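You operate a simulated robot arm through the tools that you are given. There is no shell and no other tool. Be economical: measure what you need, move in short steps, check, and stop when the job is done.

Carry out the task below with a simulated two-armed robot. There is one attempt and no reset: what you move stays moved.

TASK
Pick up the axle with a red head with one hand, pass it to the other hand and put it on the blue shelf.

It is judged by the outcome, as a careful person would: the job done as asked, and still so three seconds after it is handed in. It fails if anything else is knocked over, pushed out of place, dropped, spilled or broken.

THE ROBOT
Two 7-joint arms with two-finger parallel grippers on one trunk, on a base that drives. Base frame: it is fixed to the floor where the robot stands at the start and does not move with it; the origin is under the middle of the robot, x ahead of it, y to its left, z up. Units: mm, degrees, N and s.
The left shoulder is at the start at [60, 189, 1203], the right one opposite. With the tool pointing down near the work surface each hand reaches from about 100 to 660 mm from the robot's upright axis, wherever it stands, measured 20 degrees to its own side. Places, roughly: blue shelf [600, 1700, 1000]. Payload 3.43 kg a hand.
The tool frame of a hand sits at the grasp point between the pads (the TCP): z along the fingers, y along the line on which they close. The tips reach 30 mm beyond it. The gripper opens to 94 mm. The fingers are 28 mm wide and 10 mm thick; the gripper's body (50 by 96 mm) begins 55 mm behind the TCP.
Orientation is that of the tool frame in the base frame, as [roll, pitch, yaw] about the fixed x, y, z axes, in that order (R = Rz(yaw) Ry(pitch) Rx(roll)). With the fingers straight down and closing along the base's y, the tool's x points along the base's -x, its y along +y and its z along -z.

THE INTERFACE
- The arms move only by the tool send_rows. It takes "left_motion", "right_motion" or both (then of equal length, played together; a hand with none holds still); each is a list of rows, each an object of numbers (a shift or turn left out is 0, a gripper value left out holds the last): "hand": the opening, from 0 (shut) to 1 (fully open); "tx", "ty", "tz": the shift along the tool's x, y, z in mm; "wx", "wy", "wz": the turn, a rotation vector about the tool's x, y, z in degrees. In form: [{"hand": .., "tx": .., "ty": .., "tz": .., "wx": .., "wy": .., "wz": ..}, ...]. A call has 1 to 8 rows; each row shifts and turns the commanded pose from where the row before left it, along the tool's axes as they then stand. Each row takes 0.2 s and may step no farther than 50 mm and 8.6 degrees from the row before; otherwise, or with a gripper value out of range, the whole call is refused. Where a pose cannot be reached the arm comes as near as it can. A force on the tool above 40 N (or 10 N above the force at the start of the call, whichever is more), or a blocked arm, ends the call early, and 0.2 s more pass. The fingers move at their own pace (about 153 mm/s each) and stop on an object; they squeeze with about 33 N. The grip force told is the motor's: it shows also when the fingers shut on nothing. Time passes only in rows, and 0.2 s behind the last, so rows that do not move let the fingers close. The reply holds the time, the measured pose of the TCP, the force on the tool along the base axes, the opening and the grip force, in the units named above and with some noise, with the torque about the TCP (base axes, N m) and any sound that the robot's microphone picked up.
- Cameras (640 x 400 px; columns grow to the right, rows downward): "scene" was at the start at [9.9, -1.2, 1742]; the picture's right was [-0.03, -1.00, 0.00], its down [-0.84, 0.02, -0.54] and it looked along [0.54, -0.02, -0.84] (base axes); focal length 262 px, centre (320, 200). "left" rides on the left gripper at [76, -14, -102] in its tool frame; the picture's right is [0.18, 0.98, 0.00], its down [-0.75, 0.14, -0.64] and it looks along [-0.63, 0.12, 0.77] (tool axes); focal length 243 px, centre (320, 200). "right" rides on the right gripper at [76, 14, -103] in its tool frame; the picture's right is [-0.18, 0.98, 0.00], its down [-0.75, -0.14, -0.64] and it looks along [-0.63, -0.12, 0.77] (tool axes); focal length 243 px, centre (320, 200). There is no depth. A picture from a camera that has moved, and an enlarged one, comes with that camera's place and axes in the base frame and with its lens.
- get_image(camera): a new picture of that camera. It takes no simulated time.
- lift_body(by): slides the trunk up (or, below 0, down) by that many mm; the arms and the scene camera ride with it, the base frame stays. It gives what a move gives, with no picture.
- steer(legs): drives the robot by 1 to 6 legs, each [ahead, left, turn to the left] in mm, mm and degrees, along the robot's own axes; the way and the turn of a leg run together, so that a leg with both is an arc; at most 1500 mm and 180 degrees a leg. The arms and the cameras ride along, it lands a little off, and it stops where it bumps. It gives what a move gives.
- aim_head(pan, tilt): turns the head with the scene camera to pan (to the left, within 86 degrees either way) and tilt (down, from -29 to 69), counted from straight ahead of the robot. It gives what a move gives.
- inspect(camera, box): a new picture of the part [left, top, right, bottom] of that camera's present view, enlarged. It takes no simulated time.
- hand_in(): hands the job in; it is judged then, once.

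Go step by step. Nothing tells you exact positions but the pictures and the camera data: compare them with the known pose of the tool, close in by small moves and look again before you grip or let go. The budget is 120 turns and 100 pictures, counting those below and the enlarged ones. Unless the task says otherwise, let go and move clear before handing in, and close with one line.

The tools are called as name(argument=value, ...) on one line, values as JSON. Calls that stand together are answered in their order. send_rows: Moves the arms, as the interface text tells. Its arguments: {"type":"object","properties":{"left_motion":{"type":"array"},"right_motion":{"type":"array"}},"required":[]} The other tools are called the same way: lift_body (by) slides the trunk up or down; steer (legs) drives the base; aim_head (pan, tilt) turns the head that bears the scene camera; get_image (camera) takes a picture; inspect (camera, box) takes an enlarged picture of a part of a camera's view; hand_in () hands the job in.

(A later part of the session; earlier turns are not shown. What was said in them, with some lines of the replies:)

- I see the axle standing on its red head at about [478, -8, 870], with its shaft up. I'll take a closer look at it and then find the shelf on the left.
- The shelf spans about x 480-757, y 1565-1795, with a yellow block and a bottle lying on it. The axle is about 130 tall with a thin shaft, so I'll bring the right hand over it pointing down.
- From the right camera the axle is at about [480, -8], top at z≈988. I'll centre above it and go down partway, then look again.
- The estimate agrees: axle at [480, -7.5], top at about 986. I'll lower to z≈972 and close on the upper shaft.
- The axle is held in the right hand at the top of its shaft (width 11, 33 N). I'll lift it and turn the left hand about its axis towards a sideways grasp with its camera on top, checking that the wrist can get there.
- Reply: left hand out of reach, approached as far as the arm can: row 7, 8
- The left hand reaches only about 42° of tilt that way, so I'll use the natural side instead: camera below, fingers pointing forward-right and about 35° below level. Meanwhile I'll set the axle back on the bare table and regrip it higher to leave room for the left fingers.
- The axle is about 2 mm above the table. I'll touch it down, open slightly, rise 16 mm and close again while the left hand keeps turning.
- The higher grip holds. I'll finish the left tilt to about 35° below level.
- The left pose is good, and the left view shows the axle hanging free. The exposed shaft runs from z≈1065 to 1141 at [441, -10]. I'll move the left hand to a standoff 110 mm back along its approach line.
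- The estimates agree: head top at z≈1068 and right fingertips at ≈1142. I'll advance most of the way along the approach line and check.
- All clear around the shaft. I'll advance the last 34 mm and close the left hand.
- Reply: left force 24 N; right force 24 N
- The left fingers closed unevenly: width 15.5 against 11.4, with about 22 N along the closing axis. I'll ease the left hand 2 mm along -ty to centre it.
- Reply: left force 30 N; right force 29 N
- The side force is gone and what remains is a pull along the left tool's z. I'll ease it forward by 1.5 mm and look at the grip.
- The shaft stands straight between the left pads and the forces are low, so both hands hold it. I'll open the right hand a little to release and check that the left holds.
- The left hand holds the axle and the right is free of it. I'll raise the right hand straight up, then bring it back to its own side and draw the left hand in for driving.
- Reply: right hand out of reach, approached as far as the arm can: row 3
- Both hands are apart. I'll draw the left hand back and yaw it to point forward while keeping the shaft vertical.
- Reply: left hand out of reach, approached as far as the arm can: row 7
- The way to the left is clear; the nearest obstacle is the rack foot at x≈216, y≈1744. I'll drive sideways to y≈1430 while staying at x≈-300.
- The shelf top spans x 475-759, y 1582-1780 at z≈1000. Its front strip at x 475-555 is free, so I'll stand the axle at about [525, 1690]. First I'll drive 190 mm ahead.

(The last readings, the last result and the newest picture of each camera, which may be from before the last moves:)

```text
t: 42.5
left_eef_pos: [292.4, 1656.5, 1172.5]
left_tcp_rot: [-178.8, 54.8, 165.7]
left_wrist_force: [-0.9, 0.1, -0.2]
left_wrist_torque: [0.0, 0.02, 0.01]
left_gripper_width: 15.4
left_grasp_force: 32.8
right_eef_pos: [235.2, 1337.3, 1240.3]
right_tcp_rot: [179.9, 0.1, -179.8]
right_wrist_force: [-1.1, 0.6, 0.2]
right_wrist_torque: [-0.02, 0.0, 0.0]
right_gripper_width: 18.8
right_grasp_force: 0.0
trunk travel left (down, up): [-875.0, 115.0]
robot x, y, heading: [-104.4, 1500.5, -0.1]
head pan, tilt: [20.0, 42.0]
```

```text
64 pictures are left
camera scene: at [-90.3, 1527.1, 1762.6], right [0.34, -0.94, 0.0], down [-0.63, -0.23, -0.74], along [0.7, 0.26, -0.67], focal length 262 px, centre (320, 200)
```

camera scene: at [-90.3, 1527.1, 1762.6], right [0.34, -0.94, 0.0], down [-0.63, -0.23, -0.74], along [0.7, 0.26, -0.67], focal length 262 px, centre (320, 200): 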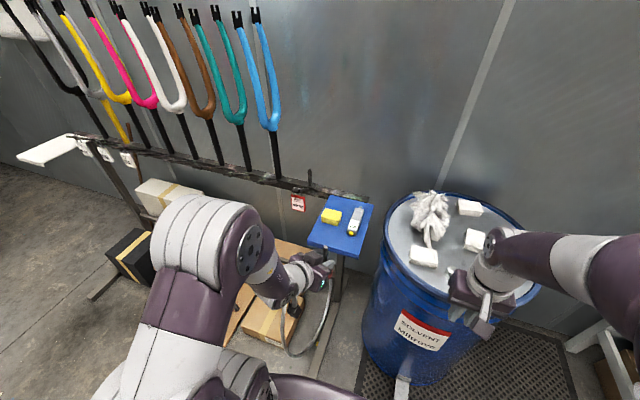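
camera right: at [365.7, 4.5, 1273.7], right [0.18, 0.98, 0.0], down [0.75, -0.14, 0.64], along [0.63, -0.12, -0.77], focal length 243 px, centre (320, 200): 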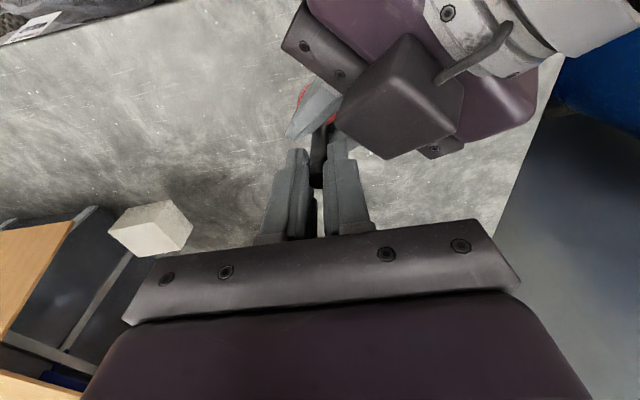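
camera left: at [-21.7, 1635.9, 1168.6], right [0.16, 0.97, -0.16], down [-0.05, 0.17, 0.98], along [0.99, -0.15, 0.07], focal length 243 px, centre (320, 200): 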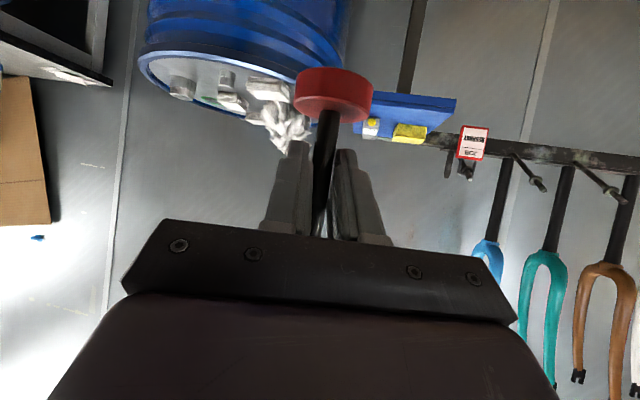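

I'm in place. I'll extend the left hand to hold the axle above the free strip and check before lowering.

send_rows(left_motion=[{"tx": -13.1, "ty": 14.9, "tz": 33.1}, {"tx": -13.1, "ty": 14.9, "tz": 33.1}, {"tx": -13.1, "ty": 14.9, "tz": 33.1}, {"tx": -13.1, "ty": 14.9, "tz": 33.1}, {"tx": -13.1, "ty": 14.9, "tz": 33.1}, {"tx": -13.1, "ty": 14.9, "tz": 33.1}, {}])

inspect(camera="scene", box=[260, 150, 420, 270])

get_image(camera="left")

```text
t: 44.1
left_eef_pos: [517.8, 1687.6, 1119.5]
left_tcp_rot: [-178.7, 54.6, 165.8]
left_wrist_force: [-0.7, 0.0, -0.6]
left_wrist_torque: [0.03, 0.03, -0.01]
left_gripper_width: 15.2
left_grasp_force: 33.1
right_eef_pos: [237.5, 1336.6, 1239.2]
right_tcp_rot: [180.0, -0.1, -179.9]
right_wrist_force: [-0.1, 0.3, -0.8]
right_wrist_torque: [0.01, 0.0, 0.03]
right_gripper_width: 18.8
right_grasp_force: 0.0
trunk travel left (down, up): [-875.0, 115.0]
robot x, y, heading: [-106.2, 1496.6, 0.1]
head pan, tilt: [20.0, 42.0]
```

```text
3.33 times, centred on (340, 210) of scene
camera zoom: at [-88.4, 1527.6, 1762.6], right [0.34, -0.94, 0.0], down [-0.63, -0.23, -0.74], along [0.7, 0.26, -0.67], focal length 874 px, centre (253, 167)
```

zoom: 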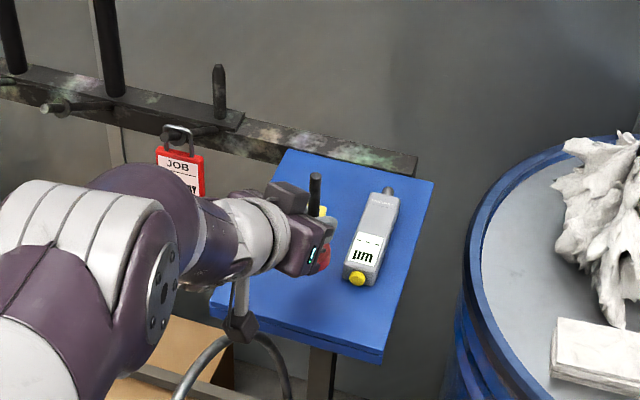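

```text
62 pictures are left
camera left: at [390.2, 1708.0, 1116.9], right [0.15, 0.97, -0.16], down [-0.05, 0.17, 0.98], along [0.99, -0.14, 0.07], focal length 243 px, centre (320, 200)
```

left: 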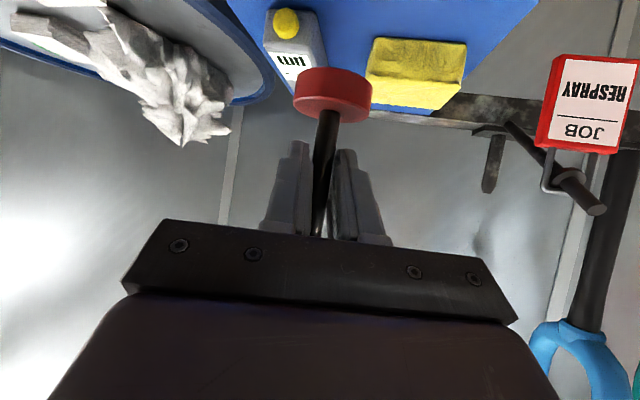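

The axle is above [525, 1682], clear of both the block and the gauge. I'll lower it straight down 52 mm and then look.

send_rows(left_motion=[{"tx": 16.3, "tz": 11.5}, {"tx": 16.3, "tz": 11.5}, {"tx": 9.8, "tz": 6.9}, {}])

get_image(camera="left")

inspect(camera="scene", box=[280, 170, 400, 260])

```text
t: 45.1
left_eef_pos: [518.9, 1689.4, 1066.7]
left_tcp_rot: [-178.7, 54.7, 165.8]
left_wrist_force: [0.7, 0.7, -0.5]
left_wrist_torque: [-0.02, 0.03, 0.0]
left_gripper_width: 15.1
left_grasp_force: 32.8
right_eef_pos: [238.0, 1338.0, 1239.8]
right_tcp_rot: [-179.9, -0.1, -179.9]
right_wrist_force: [0.4, -1.6, -0.2]
right_wrist_torque: [0.0, 0.02, 0.0]
right_gripper_width: 18.8
right_grasp_force: 0.1
trunk travel left (down, up): [-875.0, 115.0]
robot x, y, heading: [-107.5, 1503.8, -0.0]
head pan, tilt: [20.0, 42.0]
```

```text
61 pictures are left
camera left: at [390.4, 1708.8, 1064.1], right [0.16, 0.97, -0.16], down [-0.05, 0.17, 0.98], along [0.99, -0.15, 0.07], focal length 243 px, centre (320, 200)
```

left: 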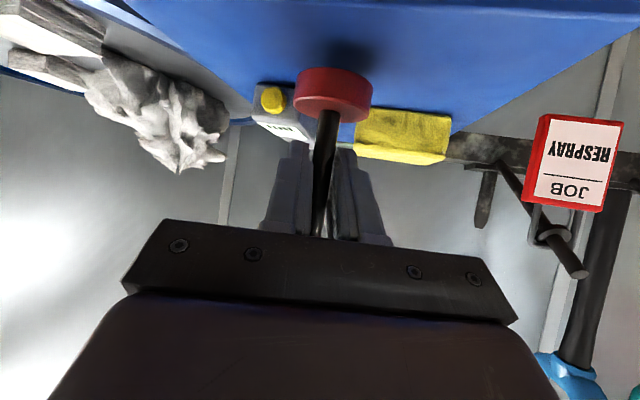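

```text
4.44 times, centred on (340, 215) of scene
camera zoom: at [-86.8, 1527.9, 1762.6], right [0.34, -0.94, 0.0], down [-0.63, -0.23, -0.74], along [0.7, 0.25, -0.67], focal length 1165 px, centre (231, 133)
```

zoom: 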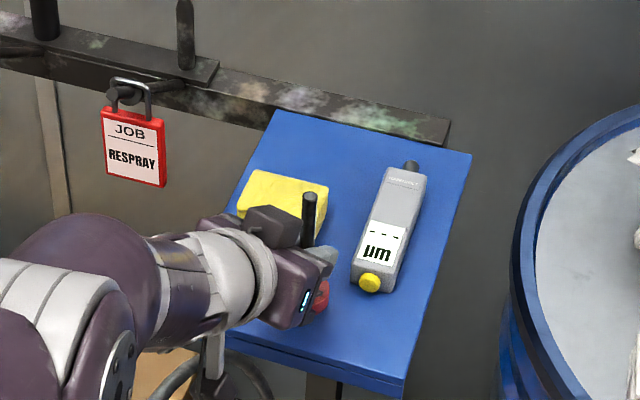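

The head is about 10 mm above the shelf. I'll lower in small steps and watch the force.

send_rows(left_motion=[{"tx": 3.3, "tz": 2.3}, {"tx": 2.4, "tz": 1.7}, {}])

send_rows(left_motion=[{"tx": 1.2, "tz": 0.9}, {}])

get_image(camera="left")

```text
t: 45.9
left_eef_pos: [516.5, 1687.8, 1061.2]
left_tcp_rot: [-178.7, 54.7, 165.8]
left_wrist_force: [-0.4, 0.1, -0.8]
left_wrist_torque: [0.0, 0.02, 0.03]
left_gripper_width: 15.1
left_grasp_force: 33.0
right_eef_pos: [237.3, 1337.2, 1239.4]
right_tcp_rot: [-179.9, -0.1, -179.9]
right_wrist_force: [-0.8, 1.3, 0.5]
right_wrist_torque: [0.0, 0.03, 0.05]
right_gripper_width: 18.8
right_grasp_force: 0.1
trunk travel left (down, up): [-875.0, 115.0]
robot x, y, heading: [-105.3, 1497.4, 0.0]
head pan, tilt: [20.0, 42.0]
```

```text
t: 46.5
left_eef_pos: [516.4, 1686.6, 1059.7]
left_tcp_rot: [-178.7, 54.7, 165.8]
left_wrist_force: [0.0, 0.7, -0.9]
left_wrist_torque: [0.02, 0.02, 0.01]
left_gripper_width: 15.0
left_grasp_force: 33.0
right_eef_pos: [237.8, 1336.9, 1240.2]
right_tcp_rot: [-180.0, 0.0, -179.9]
right_wrist_force: [0.4, 0.3, -1.3]
right_wrist_torque: [0.01, -0.01, 0.01]
right_gripper_width: 18.7
right_grasp_force: 0.0
trunk travel left (down, up): [-875.0, 115.0]
robot x, y, heading: [-105.1, 1498.1, -0.1]
head pan, tilt: [20.0, 42.0]
```

```text
59 pictures are left
camera left: at [389.7, 1707.5, 1056.9], right [0.16, 0.97, -0.16], down [-0.05, 0.17, 0.98], along [0.99, -0.15, 0.07], focal length 243 px, centre (320, 200)
```

left: 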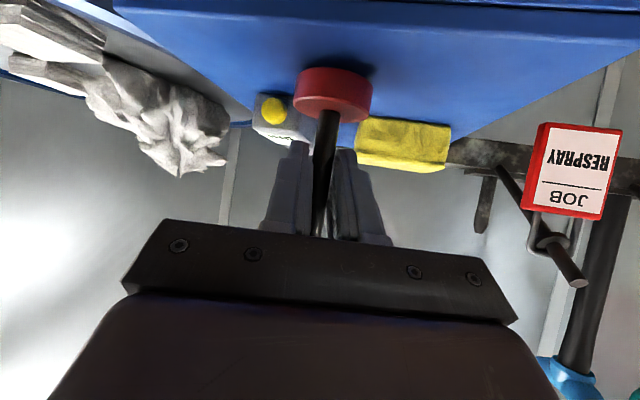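

Still no contact, with the gap nearly closed. I'll continue in 1.5 mm steps.

send_rows(left_motion=[{"tx": 1.2, "tz": 0.9}, {"tx": 1.2, "tz": 0.9}, {}])

send_rows(left_motion=[{"tx": 1, "tz": 0.7}, {}])

inspect(camera="left", box=[240, 20, 440, 180])

```text
t: 47.3
left_eef_pos: [517.5, 1686.6, 1057.0]
left_tcp_rot: [-178.6, 54.7, 165.8]
left_wrist_force: [0.5, 0.1, -1.2]
left_wrist_torque: [-0.02, -0.01, -0.02]
left_gripper_width: 15.4
left_grasp_force: 33.2
right_eef_pos: [238.3, 1337.2, 1238.8]
right_tcp_rot: [-179.9, 0.0, -179.9]
right_wrist_force: [0.5, 0.0, 0.0]
right_wrist_torque: [0.02, 0.01, 0.03]
right_gripper_width: 18.8
right_grasp_force: 0.0
trunk travel left (down, up): [-875.0, 115.0]
robot x, y, heading: [-106.7, 1500.6, 0.1]
head pan, tilt: [20.0, 42.0]
```

```text
t: 47.9
left_eef_pos: [517.1, 1687.2, 1055.0]
left_tcp_rot: [-178.7, 54.7, 165.7]
left_wrist_force: [0.1, 0.2, -1.2]
left_wrist_torque: [0.02, 0.02, -0.01]
left_gripper_width: 15.4
left_grasp_force: 32.9
right_eef_pos: [238.4, 1337.8, 1240.0]
right_tcp_rot: [180.0, 0.0, -179.9]
right_wrist_force: [-0.3, 0.4, -0.1]
right_wrist_torque: [-0.01, 0.0, 0.0]
right_gripper_width: 19.0
right_grasp_force: 0.0
trunk travel left (down, up): [-875.0, 115.0]
robot x, y, heading: [-105.5, 1497.6, 0.3]
head pan, tilt: [20.0, 42.0]
```

```text
2.50 times, centred on (340, 100) of left
camera zoom: at [389.6, 1707.5, 1052.1], right [0.16, 0.97, -0.16], down [-0.05, 0.17, 0.98], along [0.99, -0.15, 0.07], focal length 606 px, centre (270, 450)
```

zoom: 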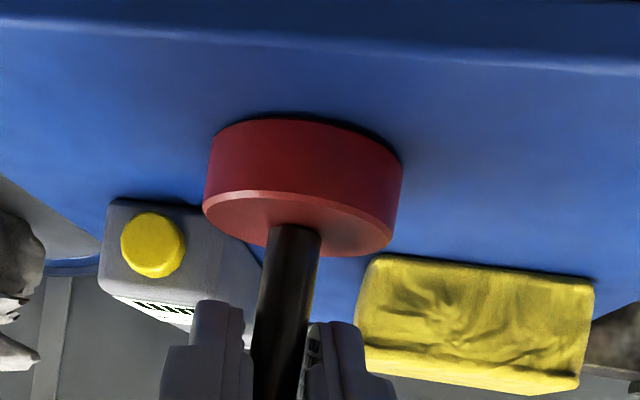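

A gap of 2-3 mm remains, so I'll keep going down.

send_rows(left_motion=[{"tx": 0.8, "tz": 0.6}, {"tx": 0.6, "tz": 0.4}, {}])

send_rows(left_motion=[{"tx": 0.7, "tz": 0.5}, {}])

inspect(camera="left", box=[240, 20, 440, 180])

```text
t: 48.7
left_eef_pos: [517.6, 1687.1, 1055.6]
left_tcp_rot: [-178.7, 54.7, 165.8]
left_wrist_force: [1.4, 0.4, 3.9]
left_wrist_torque: [0.03, -0.19, 0.02]
left_gripper_width: 15.4
left_grasp_force: 33.7
right_eef_pos: [237.5, 1338.0, 1239.2]
right_tcp_rot: [179.9, 0.0, -179.9]
right_wrist_force: [0.0, -0.2, -0.2]
right_wrist_torque: [-0.03, 0.01, 0.03]
right_gripper_width: 18.8
right_grasp_force: 0.0
trunk travel left (down, up): [-875.0, 115.0]
robot x, y, heading: [-108.4, 1498.6, 0.2]
head pan, tilt: [20.0, 42.0]
```

```text
t: 49.3
left_eef_pos: [516.6, 1687.6, 1056.0]
left_tcp_rot: [-178.8, 54.9, 165.8]
left_wrist_force: [0.5, 0.5, 9.0]
left_wrist_torque: [-0.05, -0.25, 0.03]
left_gripper_width: 15.2
left_grasp_force: 33.2
right_eef_pos: [236.9, 1338.2, 1239.8]
right_tcp_rot: [179.9, 0.0, -179.8]
right_wrist_force: [-0.7, 0.1, 0.2]
right_wrist_torque: [0.0, 0.03, 0.0]
right_gripper_width: 18.8
right_grasp_force: 0.0
trunk travel left (down, up): [-875.0, 115.0]
robot x, y, heading: [-104.7, 1495.7, -0.1]
head pan, tilt: [20.0, 42.0]
```

```text
2.50 times, centred on (340, 100) of left
camera zoom: at [389.7, 1707.0, 1051.3], right [0.16, 0.97, -0.16], down [-0.05, 0.17, 0.98], along [0.99, -0.15, 0.07], focal length 606 px, centre (270, 450)
```

zoom: 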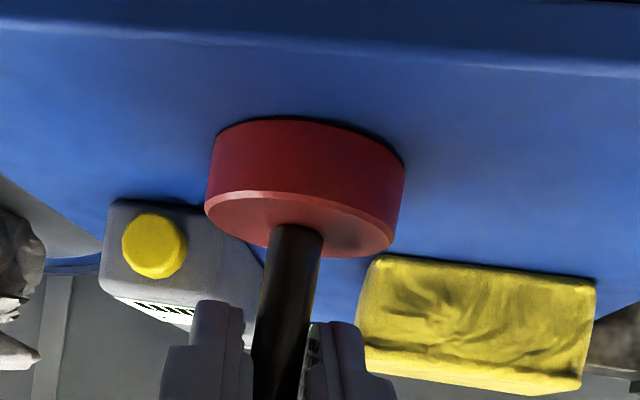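

The axle rests on the shelf (9 N upward). I'll open the left hand gently and check before withdrawing.

send_rows(left_motion=[{"hand": 0.18}, {"hand": 0.22}, {"hand": 0.3}, {"hand": 0.4}, {}])

get_image(camera="left")

inspect(camera="scene", box=[280, 170, 400, 260])

```text
t: 50.5
left_eef_pos: [516.7, 1686.7, 1053.6]
left_tcp_rot: [-178.7, 54.7, 165.8]
left_wrist_force: [0.5, -1.0, 0.2]
left_wrist_torque: [-0.02, 0.01, -0.01]
left_gripper_width: 37.8
left_grasp_force: 0.0
right_eef_pos: [237.6, 1337.8, 1239.5]
right_tcp_rot: [-180.0, 0.0, -179.9]
right_wrist_force: [-0.7, -0.4, -0.1]
right_wrist_torque: [-0.01, -0.02, -0.03]
right_gripper_width: 18.9
right_grasp_force: 0.1
trunk travel left (down, up): [-875.0, 115.0]
robot x, y, heading: [-101.1, 1500.4, 0.0]
head pan, tilt: [20.0, 42.0]
```

```text
56 pictures are left
camera left: at [390.0, 1706.9, 1050.1], right [0.16, 0.97, -0.16], down [-0.05, 0.17, 0.98], along [0.99, -0.15, 0.07], focal length 243 px, centre (320, 200)
```

left: 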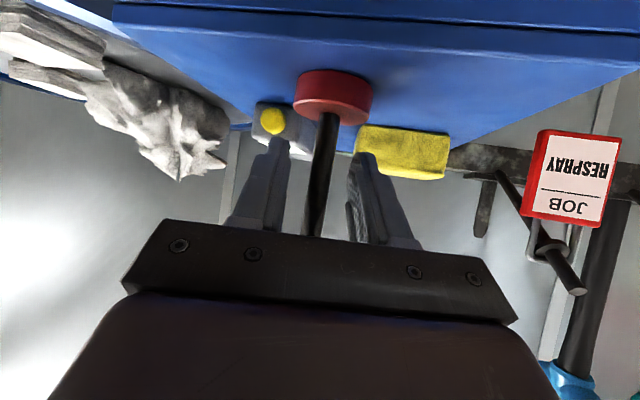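

```text
4.44 times, centred on (340, 215) of scene
camera zoom: at [-87.5, 1527.7, 1762.6], right [0.34, -0.94, 0.0], down [-0.63, -0.23, -0.74], along [0.7, 0.26, -0.67], focal length 1165 px, centre (231, 133)
```

zoom: 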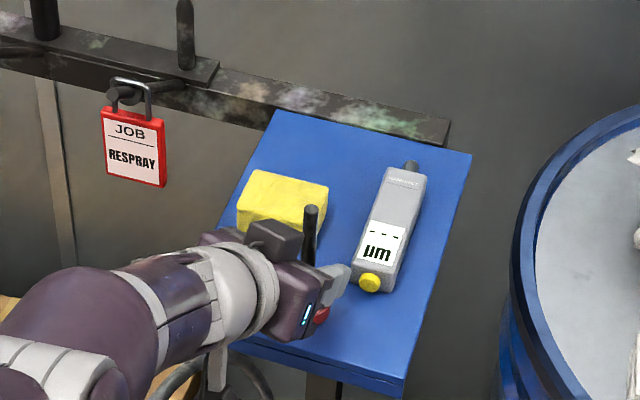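

The axle stands on its own, centred between the open fingers. I'll back the hand straight out along its own axis.

send_rows(left_motion=[{"tz": -15}, {"tz": -20}, {"tz": -25}, {"tz": -30}, {"tz": -30}, {"tz": -30}, {}])

get_image(camera="left")

inspect(camera="scene", box=[280, 170, 400, 260])

```text
t: 52.1
left_eef_pos: [399.7, 1720.0, 1138.6]
left_tcp_rot: [-178.6, 54.7, 165.9]
left_wrist_force: [0.0, 0.8, 0.6]
left_wrist_torque: [-0.01, -0.02, -0.02]
left_gripper_width: 37.6
left_grasp_force: 0.1
right_eef_pos: [237.8, 1337.9, 1240.1]
right_tcp_rot: [179.9, 0.0, -179.9]
right_wrist_force: [-0.1, -0.7, 0.0]
right_wrist_torque: [0.04, -0.01, 0.02]
right_gripper_width: 19.1
right_grasp_force: 0.0
trunk travel left (down, up): [-875.0, 115.0]
robot x, y, heading: [-106.0, 1498.7, -0.1]
head pan, tilt: [20.0, 42.0]
```

```text
54 pictures are left
camera left: at [272.5, 1741.1, 1136.6], right [0.16, 0.97, -0.16], down [-0.05, 0.17, 0.98], along [0.99, -0.15, 0.07], focal length 243 px, centre (320, 200)
```

left: 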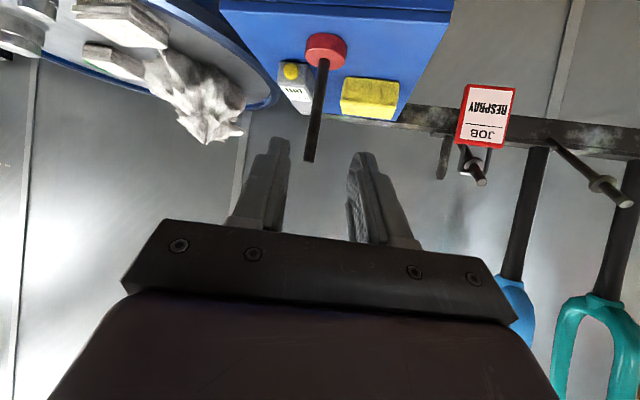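

```text
4.44 times, centred on (340, 215) of scene
camera zoom: at [-86.4, 1527.8, 1762.5], right [0.34, -0.94, 0.0], down [-0.63, -0.23, -0.74], along [0.7, 0.25, -0.67], focal length 1165 px, centre (231, 133)
```

zoom: 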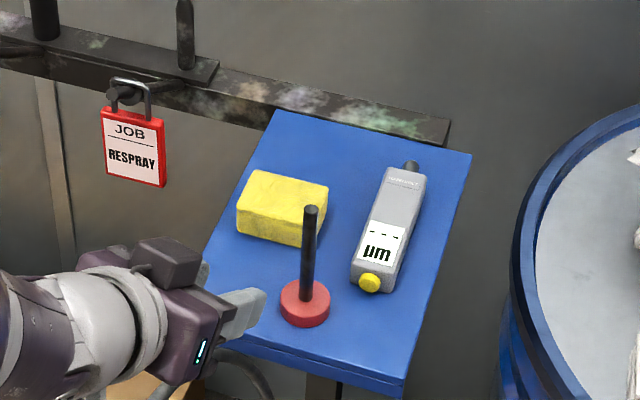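

The axle is standing upright on the blue shelf, the block and gauge haven't moved, and the hand is clear. I'm handing in.

hand_in()

```text
The job is handed in.
```

The right hand picked up the red-headed axle and passed it to the left hand, which stood it upright on the blue shelf with nothing else disturbed.
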